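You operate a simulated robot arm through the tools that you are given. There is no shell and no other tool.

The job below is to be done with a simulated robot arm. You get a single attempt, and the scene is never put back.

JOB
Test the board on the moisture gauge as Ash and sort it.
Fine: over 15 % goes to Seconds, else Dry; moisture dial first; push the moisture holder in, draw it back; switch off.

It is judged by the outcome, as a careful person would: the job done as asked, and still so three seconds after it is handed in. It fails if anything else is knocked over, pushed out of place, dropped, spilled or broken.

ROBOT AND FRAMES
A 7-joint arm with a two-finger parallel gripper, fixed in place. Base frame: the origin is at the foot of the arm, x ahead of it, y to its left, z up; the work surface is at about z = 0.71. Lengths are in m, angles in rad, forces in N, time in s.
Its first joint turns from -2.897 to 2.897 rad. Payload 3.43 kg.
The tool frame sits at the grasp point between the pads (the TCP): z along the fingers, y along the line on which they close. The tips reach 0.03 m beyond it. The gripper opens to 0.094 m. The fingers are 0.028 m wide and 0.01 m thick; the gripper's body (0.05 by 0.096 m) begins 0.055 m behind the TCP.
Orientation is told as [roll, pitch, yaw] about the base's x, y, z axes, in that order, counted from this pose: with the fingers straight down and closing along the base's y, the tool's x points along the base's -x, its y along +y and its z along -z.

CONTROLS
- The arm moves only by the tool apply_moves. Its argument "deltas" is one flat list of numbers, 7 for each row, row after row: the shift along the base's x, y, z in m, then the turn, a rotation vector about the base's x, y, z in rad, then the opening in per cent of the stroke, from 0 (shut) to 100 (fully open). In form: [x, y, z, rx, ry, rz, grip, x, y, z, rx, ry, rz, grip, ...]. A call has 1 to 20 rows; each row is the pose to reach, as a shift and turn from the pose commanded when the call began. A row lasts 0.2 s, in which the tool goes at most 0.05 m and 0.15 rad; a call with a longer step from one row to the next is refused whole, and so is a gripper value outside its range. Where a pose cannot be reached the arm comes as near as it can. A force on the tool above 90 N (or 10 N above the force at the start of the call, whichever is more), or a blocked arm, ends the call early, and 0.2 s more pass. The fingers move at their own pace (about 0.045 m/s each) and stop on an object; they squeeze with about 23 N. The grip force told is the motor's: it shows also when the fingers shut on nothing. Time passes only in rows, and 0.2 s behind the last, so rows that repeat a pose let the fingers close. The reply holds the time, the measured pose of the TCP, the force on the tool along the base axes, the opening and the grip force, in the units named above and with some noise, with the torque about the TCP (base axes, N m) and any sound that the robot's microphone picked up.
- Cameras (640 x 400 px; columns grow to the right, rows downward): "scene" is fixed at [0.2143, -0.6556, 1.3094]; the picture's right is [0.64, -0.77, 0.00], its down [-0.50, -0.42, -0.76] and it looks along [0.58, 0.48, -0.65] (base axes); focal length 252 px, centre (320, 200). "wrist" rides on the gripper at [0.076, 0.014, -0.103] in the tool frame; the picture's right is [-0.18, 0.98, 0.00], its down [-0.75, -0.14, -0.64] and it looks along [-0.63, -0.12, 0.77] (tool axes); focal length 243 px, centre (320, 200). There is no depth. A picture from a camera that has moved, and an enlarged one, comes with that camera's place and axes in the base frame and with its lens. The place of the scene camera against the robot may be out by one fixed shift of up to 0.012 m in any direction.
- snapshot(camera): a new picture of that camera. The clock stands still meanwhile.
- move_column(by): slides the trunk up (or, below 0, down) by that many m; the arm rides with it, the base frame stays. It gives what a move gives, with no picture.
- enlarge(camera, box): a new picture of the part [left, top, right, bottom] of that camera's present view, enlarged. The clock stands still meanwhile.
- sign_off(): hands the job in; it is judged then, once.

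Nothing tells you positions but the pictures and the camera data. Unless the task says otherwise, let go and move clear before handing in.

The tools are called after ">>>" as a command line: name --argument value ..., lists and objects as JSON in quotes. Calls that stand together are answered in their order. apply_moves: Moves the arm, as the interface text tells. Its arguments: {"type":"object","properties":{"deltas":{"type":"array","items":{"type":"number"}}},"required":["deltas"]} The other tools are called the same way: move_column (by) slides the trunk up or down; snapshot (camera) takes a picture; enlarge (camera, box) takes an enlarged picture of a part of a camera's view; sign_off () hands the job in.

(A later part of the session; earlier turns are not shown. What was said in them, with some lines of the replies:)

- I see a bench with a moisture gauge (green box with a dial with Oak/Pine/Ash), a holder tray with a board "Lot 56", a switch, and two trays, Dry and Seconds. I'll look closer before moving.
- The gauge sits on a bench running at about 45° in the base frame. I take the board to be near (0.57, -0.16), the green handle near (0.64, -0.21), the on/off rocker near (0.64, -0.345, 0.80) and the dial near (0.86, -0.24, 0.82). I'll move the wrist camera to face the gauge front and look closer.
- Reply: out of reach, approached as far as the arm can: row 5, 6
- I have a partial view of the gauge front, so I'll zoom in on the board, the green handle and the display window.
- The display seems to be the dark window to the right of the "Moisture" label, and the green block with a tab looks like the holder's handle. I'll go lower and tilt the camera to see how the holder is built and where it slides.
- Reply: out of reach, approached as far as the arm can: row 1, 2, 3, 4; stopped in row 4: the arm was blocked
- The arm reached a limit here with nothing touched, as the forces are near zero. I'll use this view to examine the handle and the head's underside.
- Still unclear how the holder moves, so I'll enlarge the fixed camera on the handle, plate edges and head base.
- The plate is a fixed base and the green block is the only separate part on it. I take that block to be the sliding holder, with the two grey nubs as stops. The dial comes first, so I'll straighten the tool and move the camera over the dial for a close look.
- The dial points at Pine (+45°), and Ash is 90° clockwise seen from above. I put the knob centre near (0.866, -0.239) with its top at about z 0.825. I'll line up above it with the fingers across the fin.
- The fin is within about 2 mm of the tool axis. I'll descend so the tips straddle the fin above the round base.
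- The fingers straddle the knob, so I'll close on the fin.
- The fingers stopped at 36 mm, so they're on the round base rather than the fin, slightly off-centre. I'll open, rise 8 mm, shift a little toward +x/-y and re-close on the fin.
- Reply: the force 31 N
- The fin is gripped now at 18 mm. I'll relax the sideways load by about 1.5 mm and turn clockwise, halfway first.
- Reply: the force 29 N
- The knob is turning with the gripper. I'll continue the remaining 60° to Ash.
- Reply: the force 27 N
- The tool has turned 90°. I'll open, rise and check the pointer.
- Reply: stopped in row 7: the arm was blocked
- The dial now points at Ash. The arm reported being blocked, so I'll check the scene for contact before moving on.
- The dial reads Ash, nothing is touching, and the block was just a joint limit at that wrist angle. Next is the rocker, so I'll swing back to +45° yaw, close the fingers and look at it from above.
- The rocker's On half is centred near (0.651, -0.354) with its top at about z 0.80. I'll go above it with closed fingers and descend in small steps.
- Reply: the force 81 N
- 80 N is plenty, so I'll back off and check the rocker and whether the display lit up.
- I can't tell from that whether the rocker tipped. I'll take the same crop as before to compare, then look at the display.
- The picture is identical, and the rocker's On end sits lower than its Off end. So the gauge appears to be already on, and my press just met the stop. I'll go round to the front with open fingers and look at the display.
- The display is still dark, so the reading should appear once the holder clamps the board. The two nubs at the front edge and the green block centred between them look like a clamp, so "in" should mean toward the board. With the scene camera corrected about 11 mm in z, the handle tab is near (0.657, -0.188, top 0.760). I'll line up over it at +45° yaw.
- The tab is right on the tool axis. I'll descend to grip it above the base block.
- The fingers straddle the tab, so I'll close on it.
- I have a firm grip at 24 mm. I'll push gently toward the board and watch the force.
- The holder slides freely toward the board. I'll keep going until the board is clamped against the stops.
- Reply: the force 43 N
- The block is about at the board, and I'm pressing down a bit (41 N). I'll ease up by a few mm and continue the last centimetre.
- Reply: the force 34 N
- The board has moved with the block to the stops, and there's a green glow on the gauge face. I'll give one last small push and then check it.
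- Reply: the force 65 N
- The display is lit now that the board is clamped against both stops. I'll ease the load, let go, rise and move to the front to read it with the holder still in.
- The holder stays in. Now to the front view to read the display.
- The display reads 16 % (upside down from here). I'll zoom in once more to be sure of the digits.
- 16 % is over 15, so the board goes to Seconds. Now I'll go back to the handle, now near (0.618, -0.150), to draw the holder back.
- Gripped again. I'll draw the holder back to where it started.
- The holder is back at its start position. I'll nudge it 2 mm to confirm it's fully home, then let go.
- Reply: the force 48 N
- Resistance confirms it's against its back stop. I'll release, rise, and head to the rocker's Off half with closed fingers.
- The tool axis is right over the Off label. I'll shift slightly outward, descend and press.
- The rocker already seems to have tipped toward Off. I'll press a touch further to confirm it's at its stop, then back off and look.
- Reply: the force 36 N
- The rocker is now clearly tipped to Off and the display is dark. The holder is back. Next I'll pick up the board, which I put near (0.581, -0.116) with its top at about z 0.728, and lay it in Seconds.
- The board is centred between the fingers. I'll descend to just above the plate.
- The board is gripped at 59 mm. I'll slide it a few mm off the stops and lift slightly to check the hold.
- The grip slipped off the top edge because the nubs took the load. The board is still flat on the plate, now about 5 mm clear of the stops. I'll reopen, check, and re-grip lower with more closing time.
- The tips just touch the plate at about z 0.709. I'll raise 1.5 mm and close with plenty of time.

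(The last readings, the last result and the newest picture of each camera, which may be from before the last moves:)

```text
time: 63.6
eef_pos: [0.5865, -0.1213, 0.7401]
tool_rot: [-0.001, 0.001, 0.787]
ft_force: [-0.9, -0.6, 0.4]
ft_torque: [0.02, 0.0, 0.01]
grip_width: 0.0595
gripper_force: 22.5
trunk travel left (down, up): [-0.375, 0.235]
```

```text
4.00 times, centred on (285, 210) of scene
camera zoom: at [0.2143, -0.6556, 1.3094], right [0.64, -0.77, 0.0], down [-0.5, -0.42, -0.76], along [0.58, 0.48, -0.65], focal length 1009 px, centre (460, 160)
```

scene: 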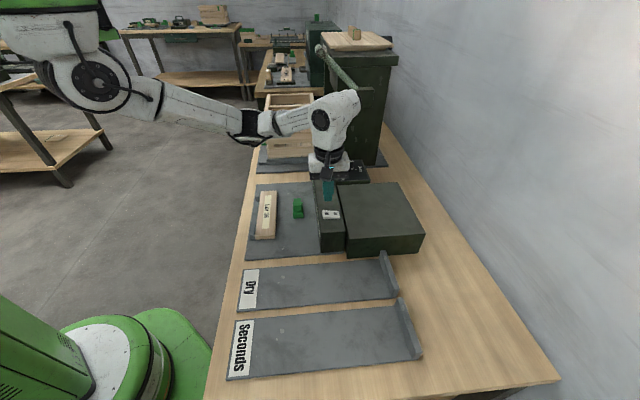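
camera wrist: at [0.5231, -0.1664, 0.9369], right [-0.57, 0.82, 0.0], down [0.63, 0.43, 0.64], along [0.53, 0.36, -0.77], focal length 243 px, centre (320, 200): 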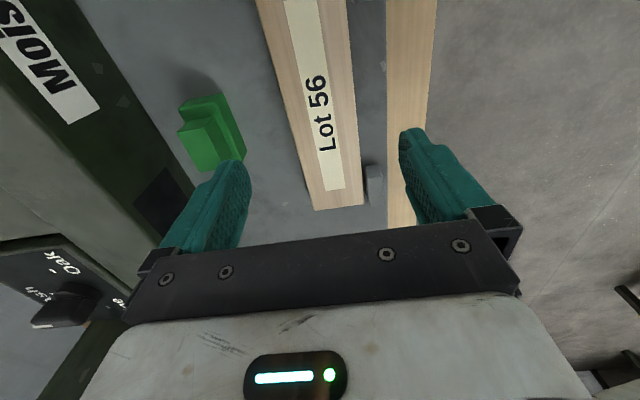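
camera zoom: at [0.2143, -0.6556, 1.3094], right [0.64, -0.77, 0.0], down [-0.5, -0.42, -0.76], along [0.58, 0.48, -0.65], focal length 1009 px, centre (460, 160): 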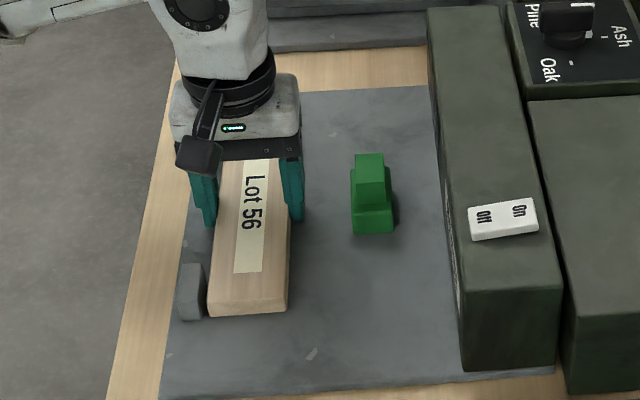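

>>> apply_moves --deltas '[0, 0, 0.003, 0, 0, 0, 0, 0, 0, 0.006, 0, 0, 0, 0, 0, 0, 0.01, 0, 0, 0, 0, 0, 0, 0.014, 0, 0, 0, 0]'

>>> enlarge --camera "scene" --box '[230, 160, 340, 260]'

```text
time: 64.7
eef_pos: [0.5863, -0.1211, 0.7558]
tool_rot: [-0.001, 0.001, 0.787]
ft_force: [-0.6, -0.6, -1.0]
ft_torque: [0.0, 0.01, 0.02]
grip_width: 0.0596
gripper_force: 23.3
trunk travel left (down, up): [-0.375, 0.235]
```

```text
4.00 times, centred on (285, 210) of scene
camera zoom: at [0.2143, -0.6556, 1.3094], right [0.64, -0.77, 0.0], down [-0.5, -0.42, -0.76], along [0.58, 0.48, -0.65], focal length 1009 px, centre (460, 160)
```

zoom: 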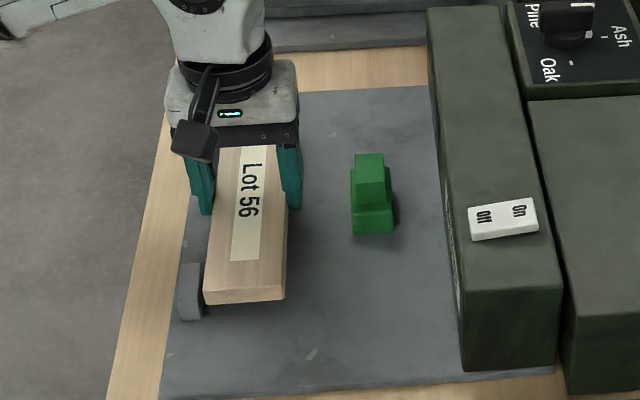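

The board is held and off the plate. I'll raise it gently to a safe travel height.

>>> apply_moves --deltas '[0, 0, 0.015, 0, 0, 0, 0, 0, 0, 0.035, 0, 0, 0, 0, 0, 0, 0.06, 0, 0, 0, 0, 0, 0, 0.085, 0, 0, 0, 0, 0, 0, 0.11, 0, 0, 0, 0, 0, 0, 0.135, 0, 0, 0, 0, 0, 0, 0.155, 0, 0, 0, 0, 0, 0, 0.155, 0, 0, 0, 0]'

>>> snapshot --camera "scene"

>>> snapshot --camera "wrist"

```text
time: 66.5
eef_pos: [0.5879, -0.1219, 0.9106]
tool_rot: [-0.001, 0.0, 0.788]
ft_force: [-0.5, 0.8, -1.2]
ft_torque: [-0.02, -0.03, -0.01]
grip_width: 0.0594
gripper_force: 23.4
trunk travel left (down, up): [-0.375, 0.235]
```

```text
taken
```

scene: 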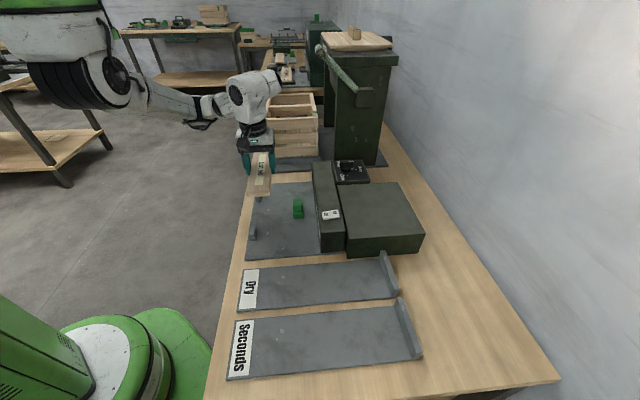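

```text
taken
camera wrist: at [0.5236, -0.1663, 1.0123], right [-0.57, 0.82, 0.0], down [0.63, 0.43, 0.64], along [0.53, 0.36, -0.77], focal length 243 px, centre (320, 200)
```

wrist: 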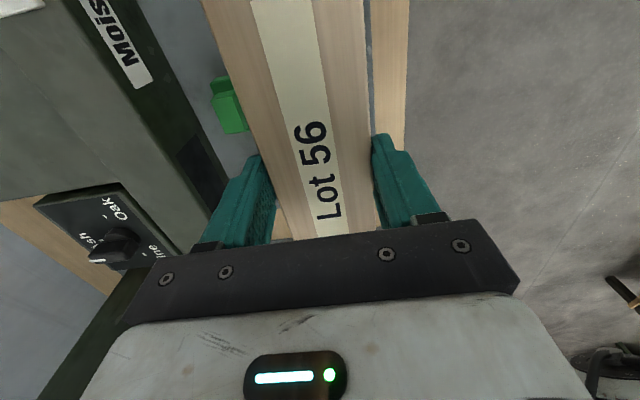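

The board is securely held. Now I'll carry it to above the Seconds tray, centre near (0.397, -0.523), turning it 90° to lie along the tray.

>>> apply_moves --deltas '[-0.012, -0.025, 0, 0, 0, -0.0983, 0, -0.0239, -0.0501, 0, 0, 0, -0.1965, 0, -0.0359, -0.0751, 0, 0, 0, -0.2948, 0, -0.0478, -0.1002, 0, 0, 0, -0.393, 0, -0.0598, -0.1252, 0, 0, 0, -0.4913, 0, -0.0717, -0.1503, 0, 0, 0, -0.5895, 0, -0.0837, -0.1753, 0, 0, 0, -0.6878, 0, -0.0956, -0.2004, 0, 0, 0, -0.786, 0, -0.1076, -0.2254, 0, 0, 0, -0.8843, 0, -0.1195, -0.2504, 0, 0, 0, -0.9825, 0, -0.1315, -0.2755, 0, 0, 0, -1.0808, 0, -0.1434, -0.3005, 0, 0, 0, -1.179, 0, -0.1554, -0.3256, 0, 0, 0, -1.2773, 0, -0.1673, -0.3506, 0, 0, 0, -1.3755, 0, -0.1793, -0.3757, 0, 0, 0, -1.4738, 0, -0.1912, -0.4007, 0, 0, 0, -1.572, 0, -0.1912, -0.4007, 0, 0, 0, -1.572, 0]'

>>> snapshot --camera "scene"

>>> snapshot --camera "wrist"

```text
time: 70.0
eef_pos: [0.3944, -0.5219, 0.9105]
tool_rot: [-0.001, 0.0, -0.788]
ft_force: [0.9, -0.2, -1.6]
ft_torque: [-0.01, 0.02, 0.01]
grip_width: 0.0596
gripper_force: 23.1
trunk travel left (down, up): [-0.375, 0.235]
```

```text
taken
```

scene: 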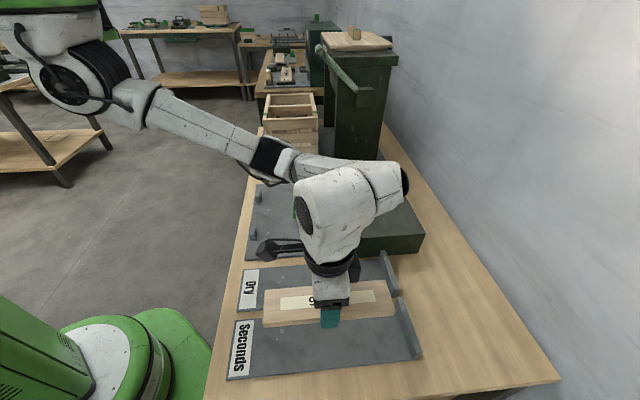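

```text
taken
camera wrist: at [0.3507, -0.4577, 1.0121], right [0.83, 0.56, 0.0], down [0.43, -0.63, 0.64], along [0.36, -0.53, -0.77], focal length 243 px, centre (320, 200)
```

wrist: 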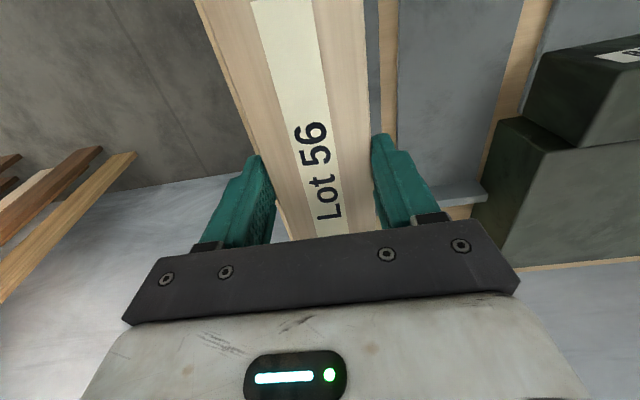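

The board is over the Seconds tray and lined up along it. I'll shift about 4 mm to centre it and descend.

>>> apply_moves --deltas '[0.003, 0.003, -0.03, 0, 0, 0, 0, 0.003, 0.003, -0.06, 0, 0, 0, 0, 0.003, 0.003, -0.09, 0, 0, 0, 0, 0.003, 0.003, -0.115, 0, 0, 0, 0, 0.003, 0.003, -0.135, 0, 0, 0, 0, 0.003, 0.003, -0.145, 0, 0, 0, 0, 0.003, 0.003, -0.15, 0, 0, 0, 0, 0.003, 0.003, -0.15, 0, 0, 0, 0]'

>>> enlarge --camera "scene" --box '[220, 230, 440, 390]'

>>> snapshot --camera "wrist"

```text
time: 71.8
eef_pos: [0.3986, -0.5193, 0.7601]
tool_rot: [0.0, 0.002, -0.786]
ft_force: [0.5, -0.4, -1.9]
ft_torque: [-0.01, 0.02, -0.01]
grip_width: 0.0595
gripper_force: 23.1
trunk travel left (down, up): [-0.375, 0.235]
```

```text
2.50 times, centred on (330, 310) of scene
camera zoom: at [0.2143, -0.6556, 1.3094], right [0.64, -0.77, 0.0], down [-0.5, -0.42, -0.76], along [0.58, 0.48, -0.65], focal length 630 px, centre (295, -75)
```

zoom: 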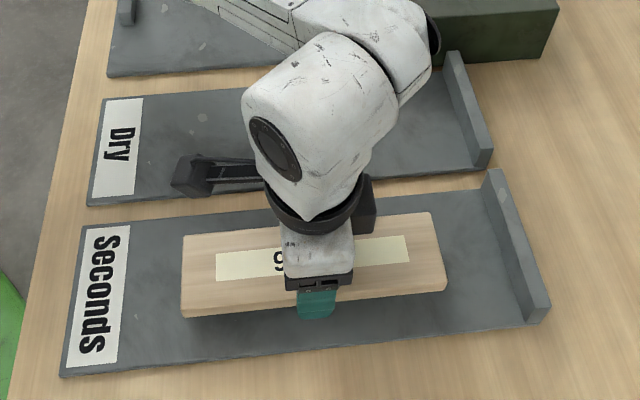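

```text
taken
camera wrist: at [0.3547, -0.4554, 0.8619], right [0.83, 0.56, 0.0], down [0.43, -0.63, 0.64], along [0.36, -0.53, -0.77], focal length 243 px, centre (320, 200)
```

wrist: 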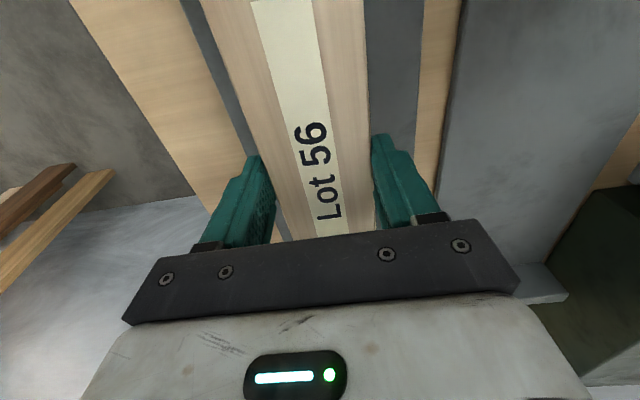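

The board is about 2 cm above the tray with margin on both sides. I'll shift 4 mm more and lower it slowly until it touches.

>>> apply_moves --deltas '[0.003, 0.003, -0.004, 0, 0, 0, 0, 0.003, 0.003, -0.008, 0, 0, 0, 0, 0.003, 0.003, -0.011, 0, 0, 0, 0, 0.003, 0.003, -0.013, 0, 0, 0, 0, 0.003, 0.003, -0.015, 0, 0, 0, 0]'

```text
time: 73.0
eef_pos: [0.4015, -0.5165, 0.7454]
tool_rot: [0.001, -0.001, -0.786]
ft_force: [-0.3, 0.3, -1.8]
ft_torque: [-0.01, -0.02, 0.01]
grip_width: 0.0596
gripper_force: 23.1
trunk travel left (down, up): [-0.375, 0.235]
```

>>> apply_moves --deltas '[0, 0, -0.0015, 0, 0, 0, 0, 0, 0, -0.003, 0, 0, 0, 0, 0, 0, -0.0045, 0, 0, 0, 0]'

>>> enlarge --camera "scene" --box '[220, 250, 440, 390]'

```text
time: 73.8
eef_pos: [0.4017, -0.5144, 0.7398]
tool_rot: [0.0, 0.001, -0.785]
ft_force: [-0.2, 0.5, 0.4]
ft_torque: [0.0, -0.02, -0.03]
grip_width: 0.0597
gripper_force: 23.0
trunk travel left (down, up): [-0.375, 0.235]
```

```text
2.86 times, centred on (330, 320) of scene
camera zoom: at [0.2143, -0.6556, 1.3094], right [0.64, -0.77, 0.0], down [-0.5, -0.42, -0.76], along [0.58, 0.48, -0.65], focal length 720 px, centre (291, -143)
```

zoom: 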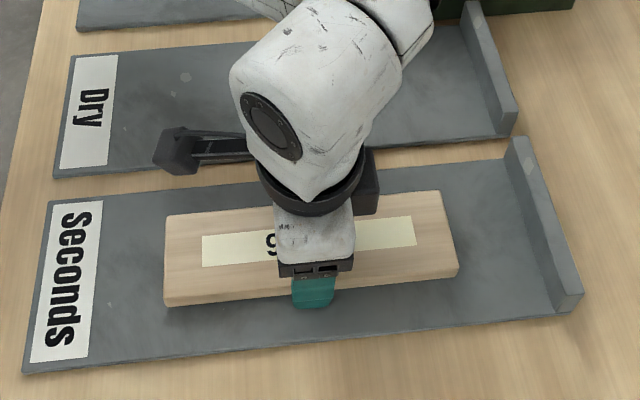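

The weight has transferred, so the board is resting on the tray. I'll open the fingers and lift away.

>>> apply_moves --deltas '[0, 0, -0.0005, 0, 0, 0, 0, 0, 0, -0.0005, 0, 0, 0, 80, 0, 0, 0, 0, 0, 0, 80, 0, 0, 0.0, 0, 0, 0, 80, 0, 0, 0.02, 0, 0, 0, 80, 0, 0, 0.06, 0, 0, 0, 80, 0, 0, 0.1, 0, 0, 0, 80, 0, 0, 0.14, 0, 0, 0, 80, 0, 0, 0.17, 0, 0, 0, 80, 0, 0, 0.17, 0, 0, 0, 80]'

>>> snapshot --camera "wrist"

>>> snapshot --camera "scene"

```text
time: 76.0
eef_pos: [0.4033, -0.5146, 0.9117]
tool_rot: [-0.001, 0.002, -0.785]
ft_force: [-0.4, 0.0, 1.3]
ft_torque: [0.0, -0.01, 0.0]
grip_width: 0.0751
gripper_force: 0.1
trunk travel left (down, up): [-0.375, 0.235]
```

```text
taken
camera wrist: at [0.3591, -0.452, 1.0132], right [0.83, 0.56, 0.0], down [0.43, -0.63, 0.64], along [0.36, -0.53, -0.77], focal length 243 px, centre (320, 200)
```

wrist: 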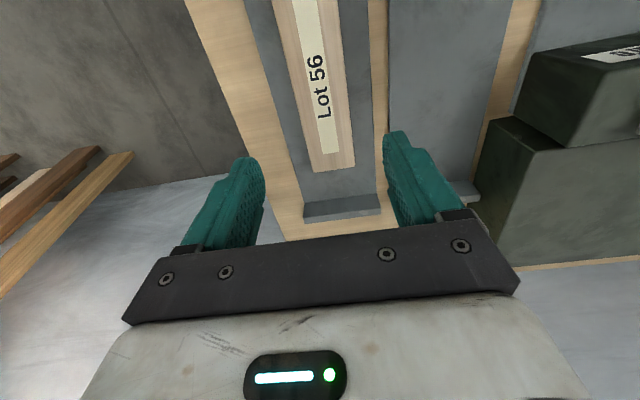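

```text
taken
```

scene: 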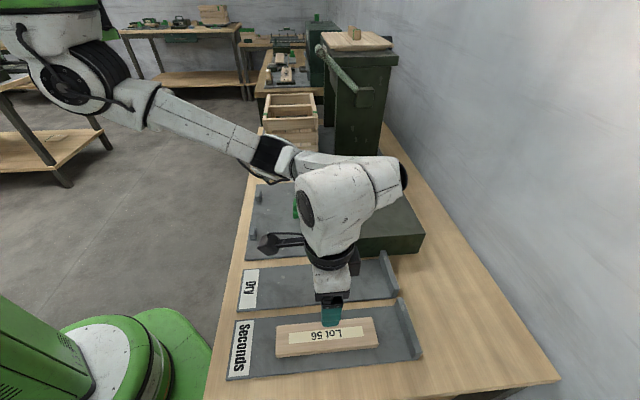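

The board lies flat in the Seconds tray. I'll move the arm clear to the front side and do a final check of the switch, holder and tray.

>>> apply_moves --deltas '[0.008, 0.035, 0.02, 0, 0, 0.02, 80, 0.02, 0.07, 0.05, 0, 0, 0.05, 80, 0.035, 0.105, 0.06, 0, 0, 0.07, 80, 0.05, 0.14, 0.06, 0, 0, 0.1, 80, 0.065, 0.175, 0.06, 0, 0, 0.12, 90, 0.08, 0.21, 0.06, 0, 0, 0.15, 100, 0.1, 0.245, 0.06, 0, 0, 0.17, 100, 0.12, 0.28, 0.06, 0, 0, 0.2, 100, 0.14, 0.315, 0.06, 0, 0, 0.22, 100, 0.16, 0.35, 0.06, 0, 0, 0.24, 100, 0.18, 0.385, 0.06, 0, 0, 0.26, 100, 0.195, 0.42, 0.06, 0, 0, 0.283, 100, 0.197, 0.453, 0.06, 0, 0, 0.283, 100, 0.197, 0.453, 0.06, 0, 0, 0.283, 100]'

>>> snapshot --camera "scene"

>>> snapshot --camera "wrist"

>>> enlarge --camera "scene" --box '[220, 140, 440, 390]'

```text
time: 79.0
eef_pos: [0.5972, -0.0635, 0.9711]
tool_rot: [0.0, 0.0, -0.502]
ft_force: [-1.1, 0.4, 1.4]
ft_torque: [0.01, 0.02, 0.0]
grip_width: 0.0941
gripper_force: 0.0
trunk travel left (down, up): [-0.375, 0.235]
```

```text
taken
```

scene: 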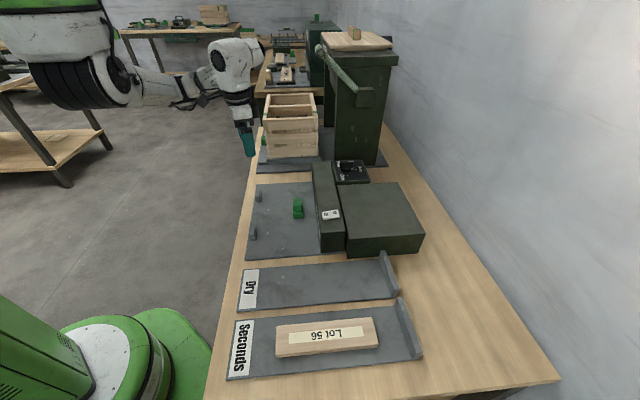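

```text
taken
camera wrist: at [0.5374, -0.0141, 1.0735], right [0.63, 0.77, 0.0], down [0.59, -0.49, 0.64], along [0.5, -0.41, -0.77], focal length 243 px, centre (320, 200)
```

wrist: 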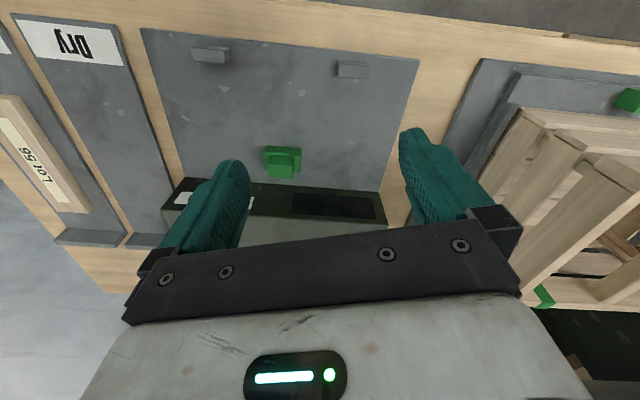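

```text
1.60 times, centred on (330, 265) of scene
camera zoom: at [0.2143, -0.6556, 1.3094], right [0.64, -0.77, 0.0], down [-0.5, -0.42, -0.76], along [0.58, 0.48, -0.65], focal length 404 px, centre (304, 96)
```

zoom: 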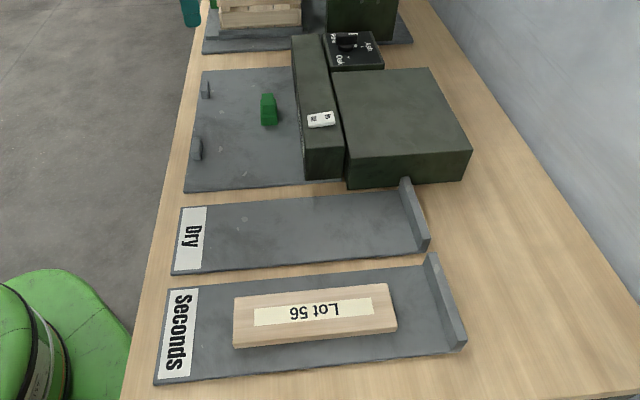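

The board lies flat inside the Seconds tray, the holder is back at its stop, the rocker is on Off with the display dark, and the dial is still on Ash. Nothing else has moved and the arm is clear, so I'm handing in.

>>> sign_off

```text
The job is handed in.
```

The board tested at 16 % as Ash, so it went to Seconds; it lies flat in that tray.

- **Dial:** I turned it from Pine to Ash before anything else, and it is still on Ash.
- **Switch:** The gauge turned out to be on already, though its display was dark, so I pressed On once at the start and it had no effect. It is now off and the display is dark.
- **Holder:** I pushed it in until the board was clamped against the two stops, read the display, then drew it back to its rear stop.
- **Board:** My first grip slipped off before the board left the plate and slid it about 5 mm, so I gripped again lower down.

As far as the cameras show, nothing else was moved, and the arm is clear of the bench.
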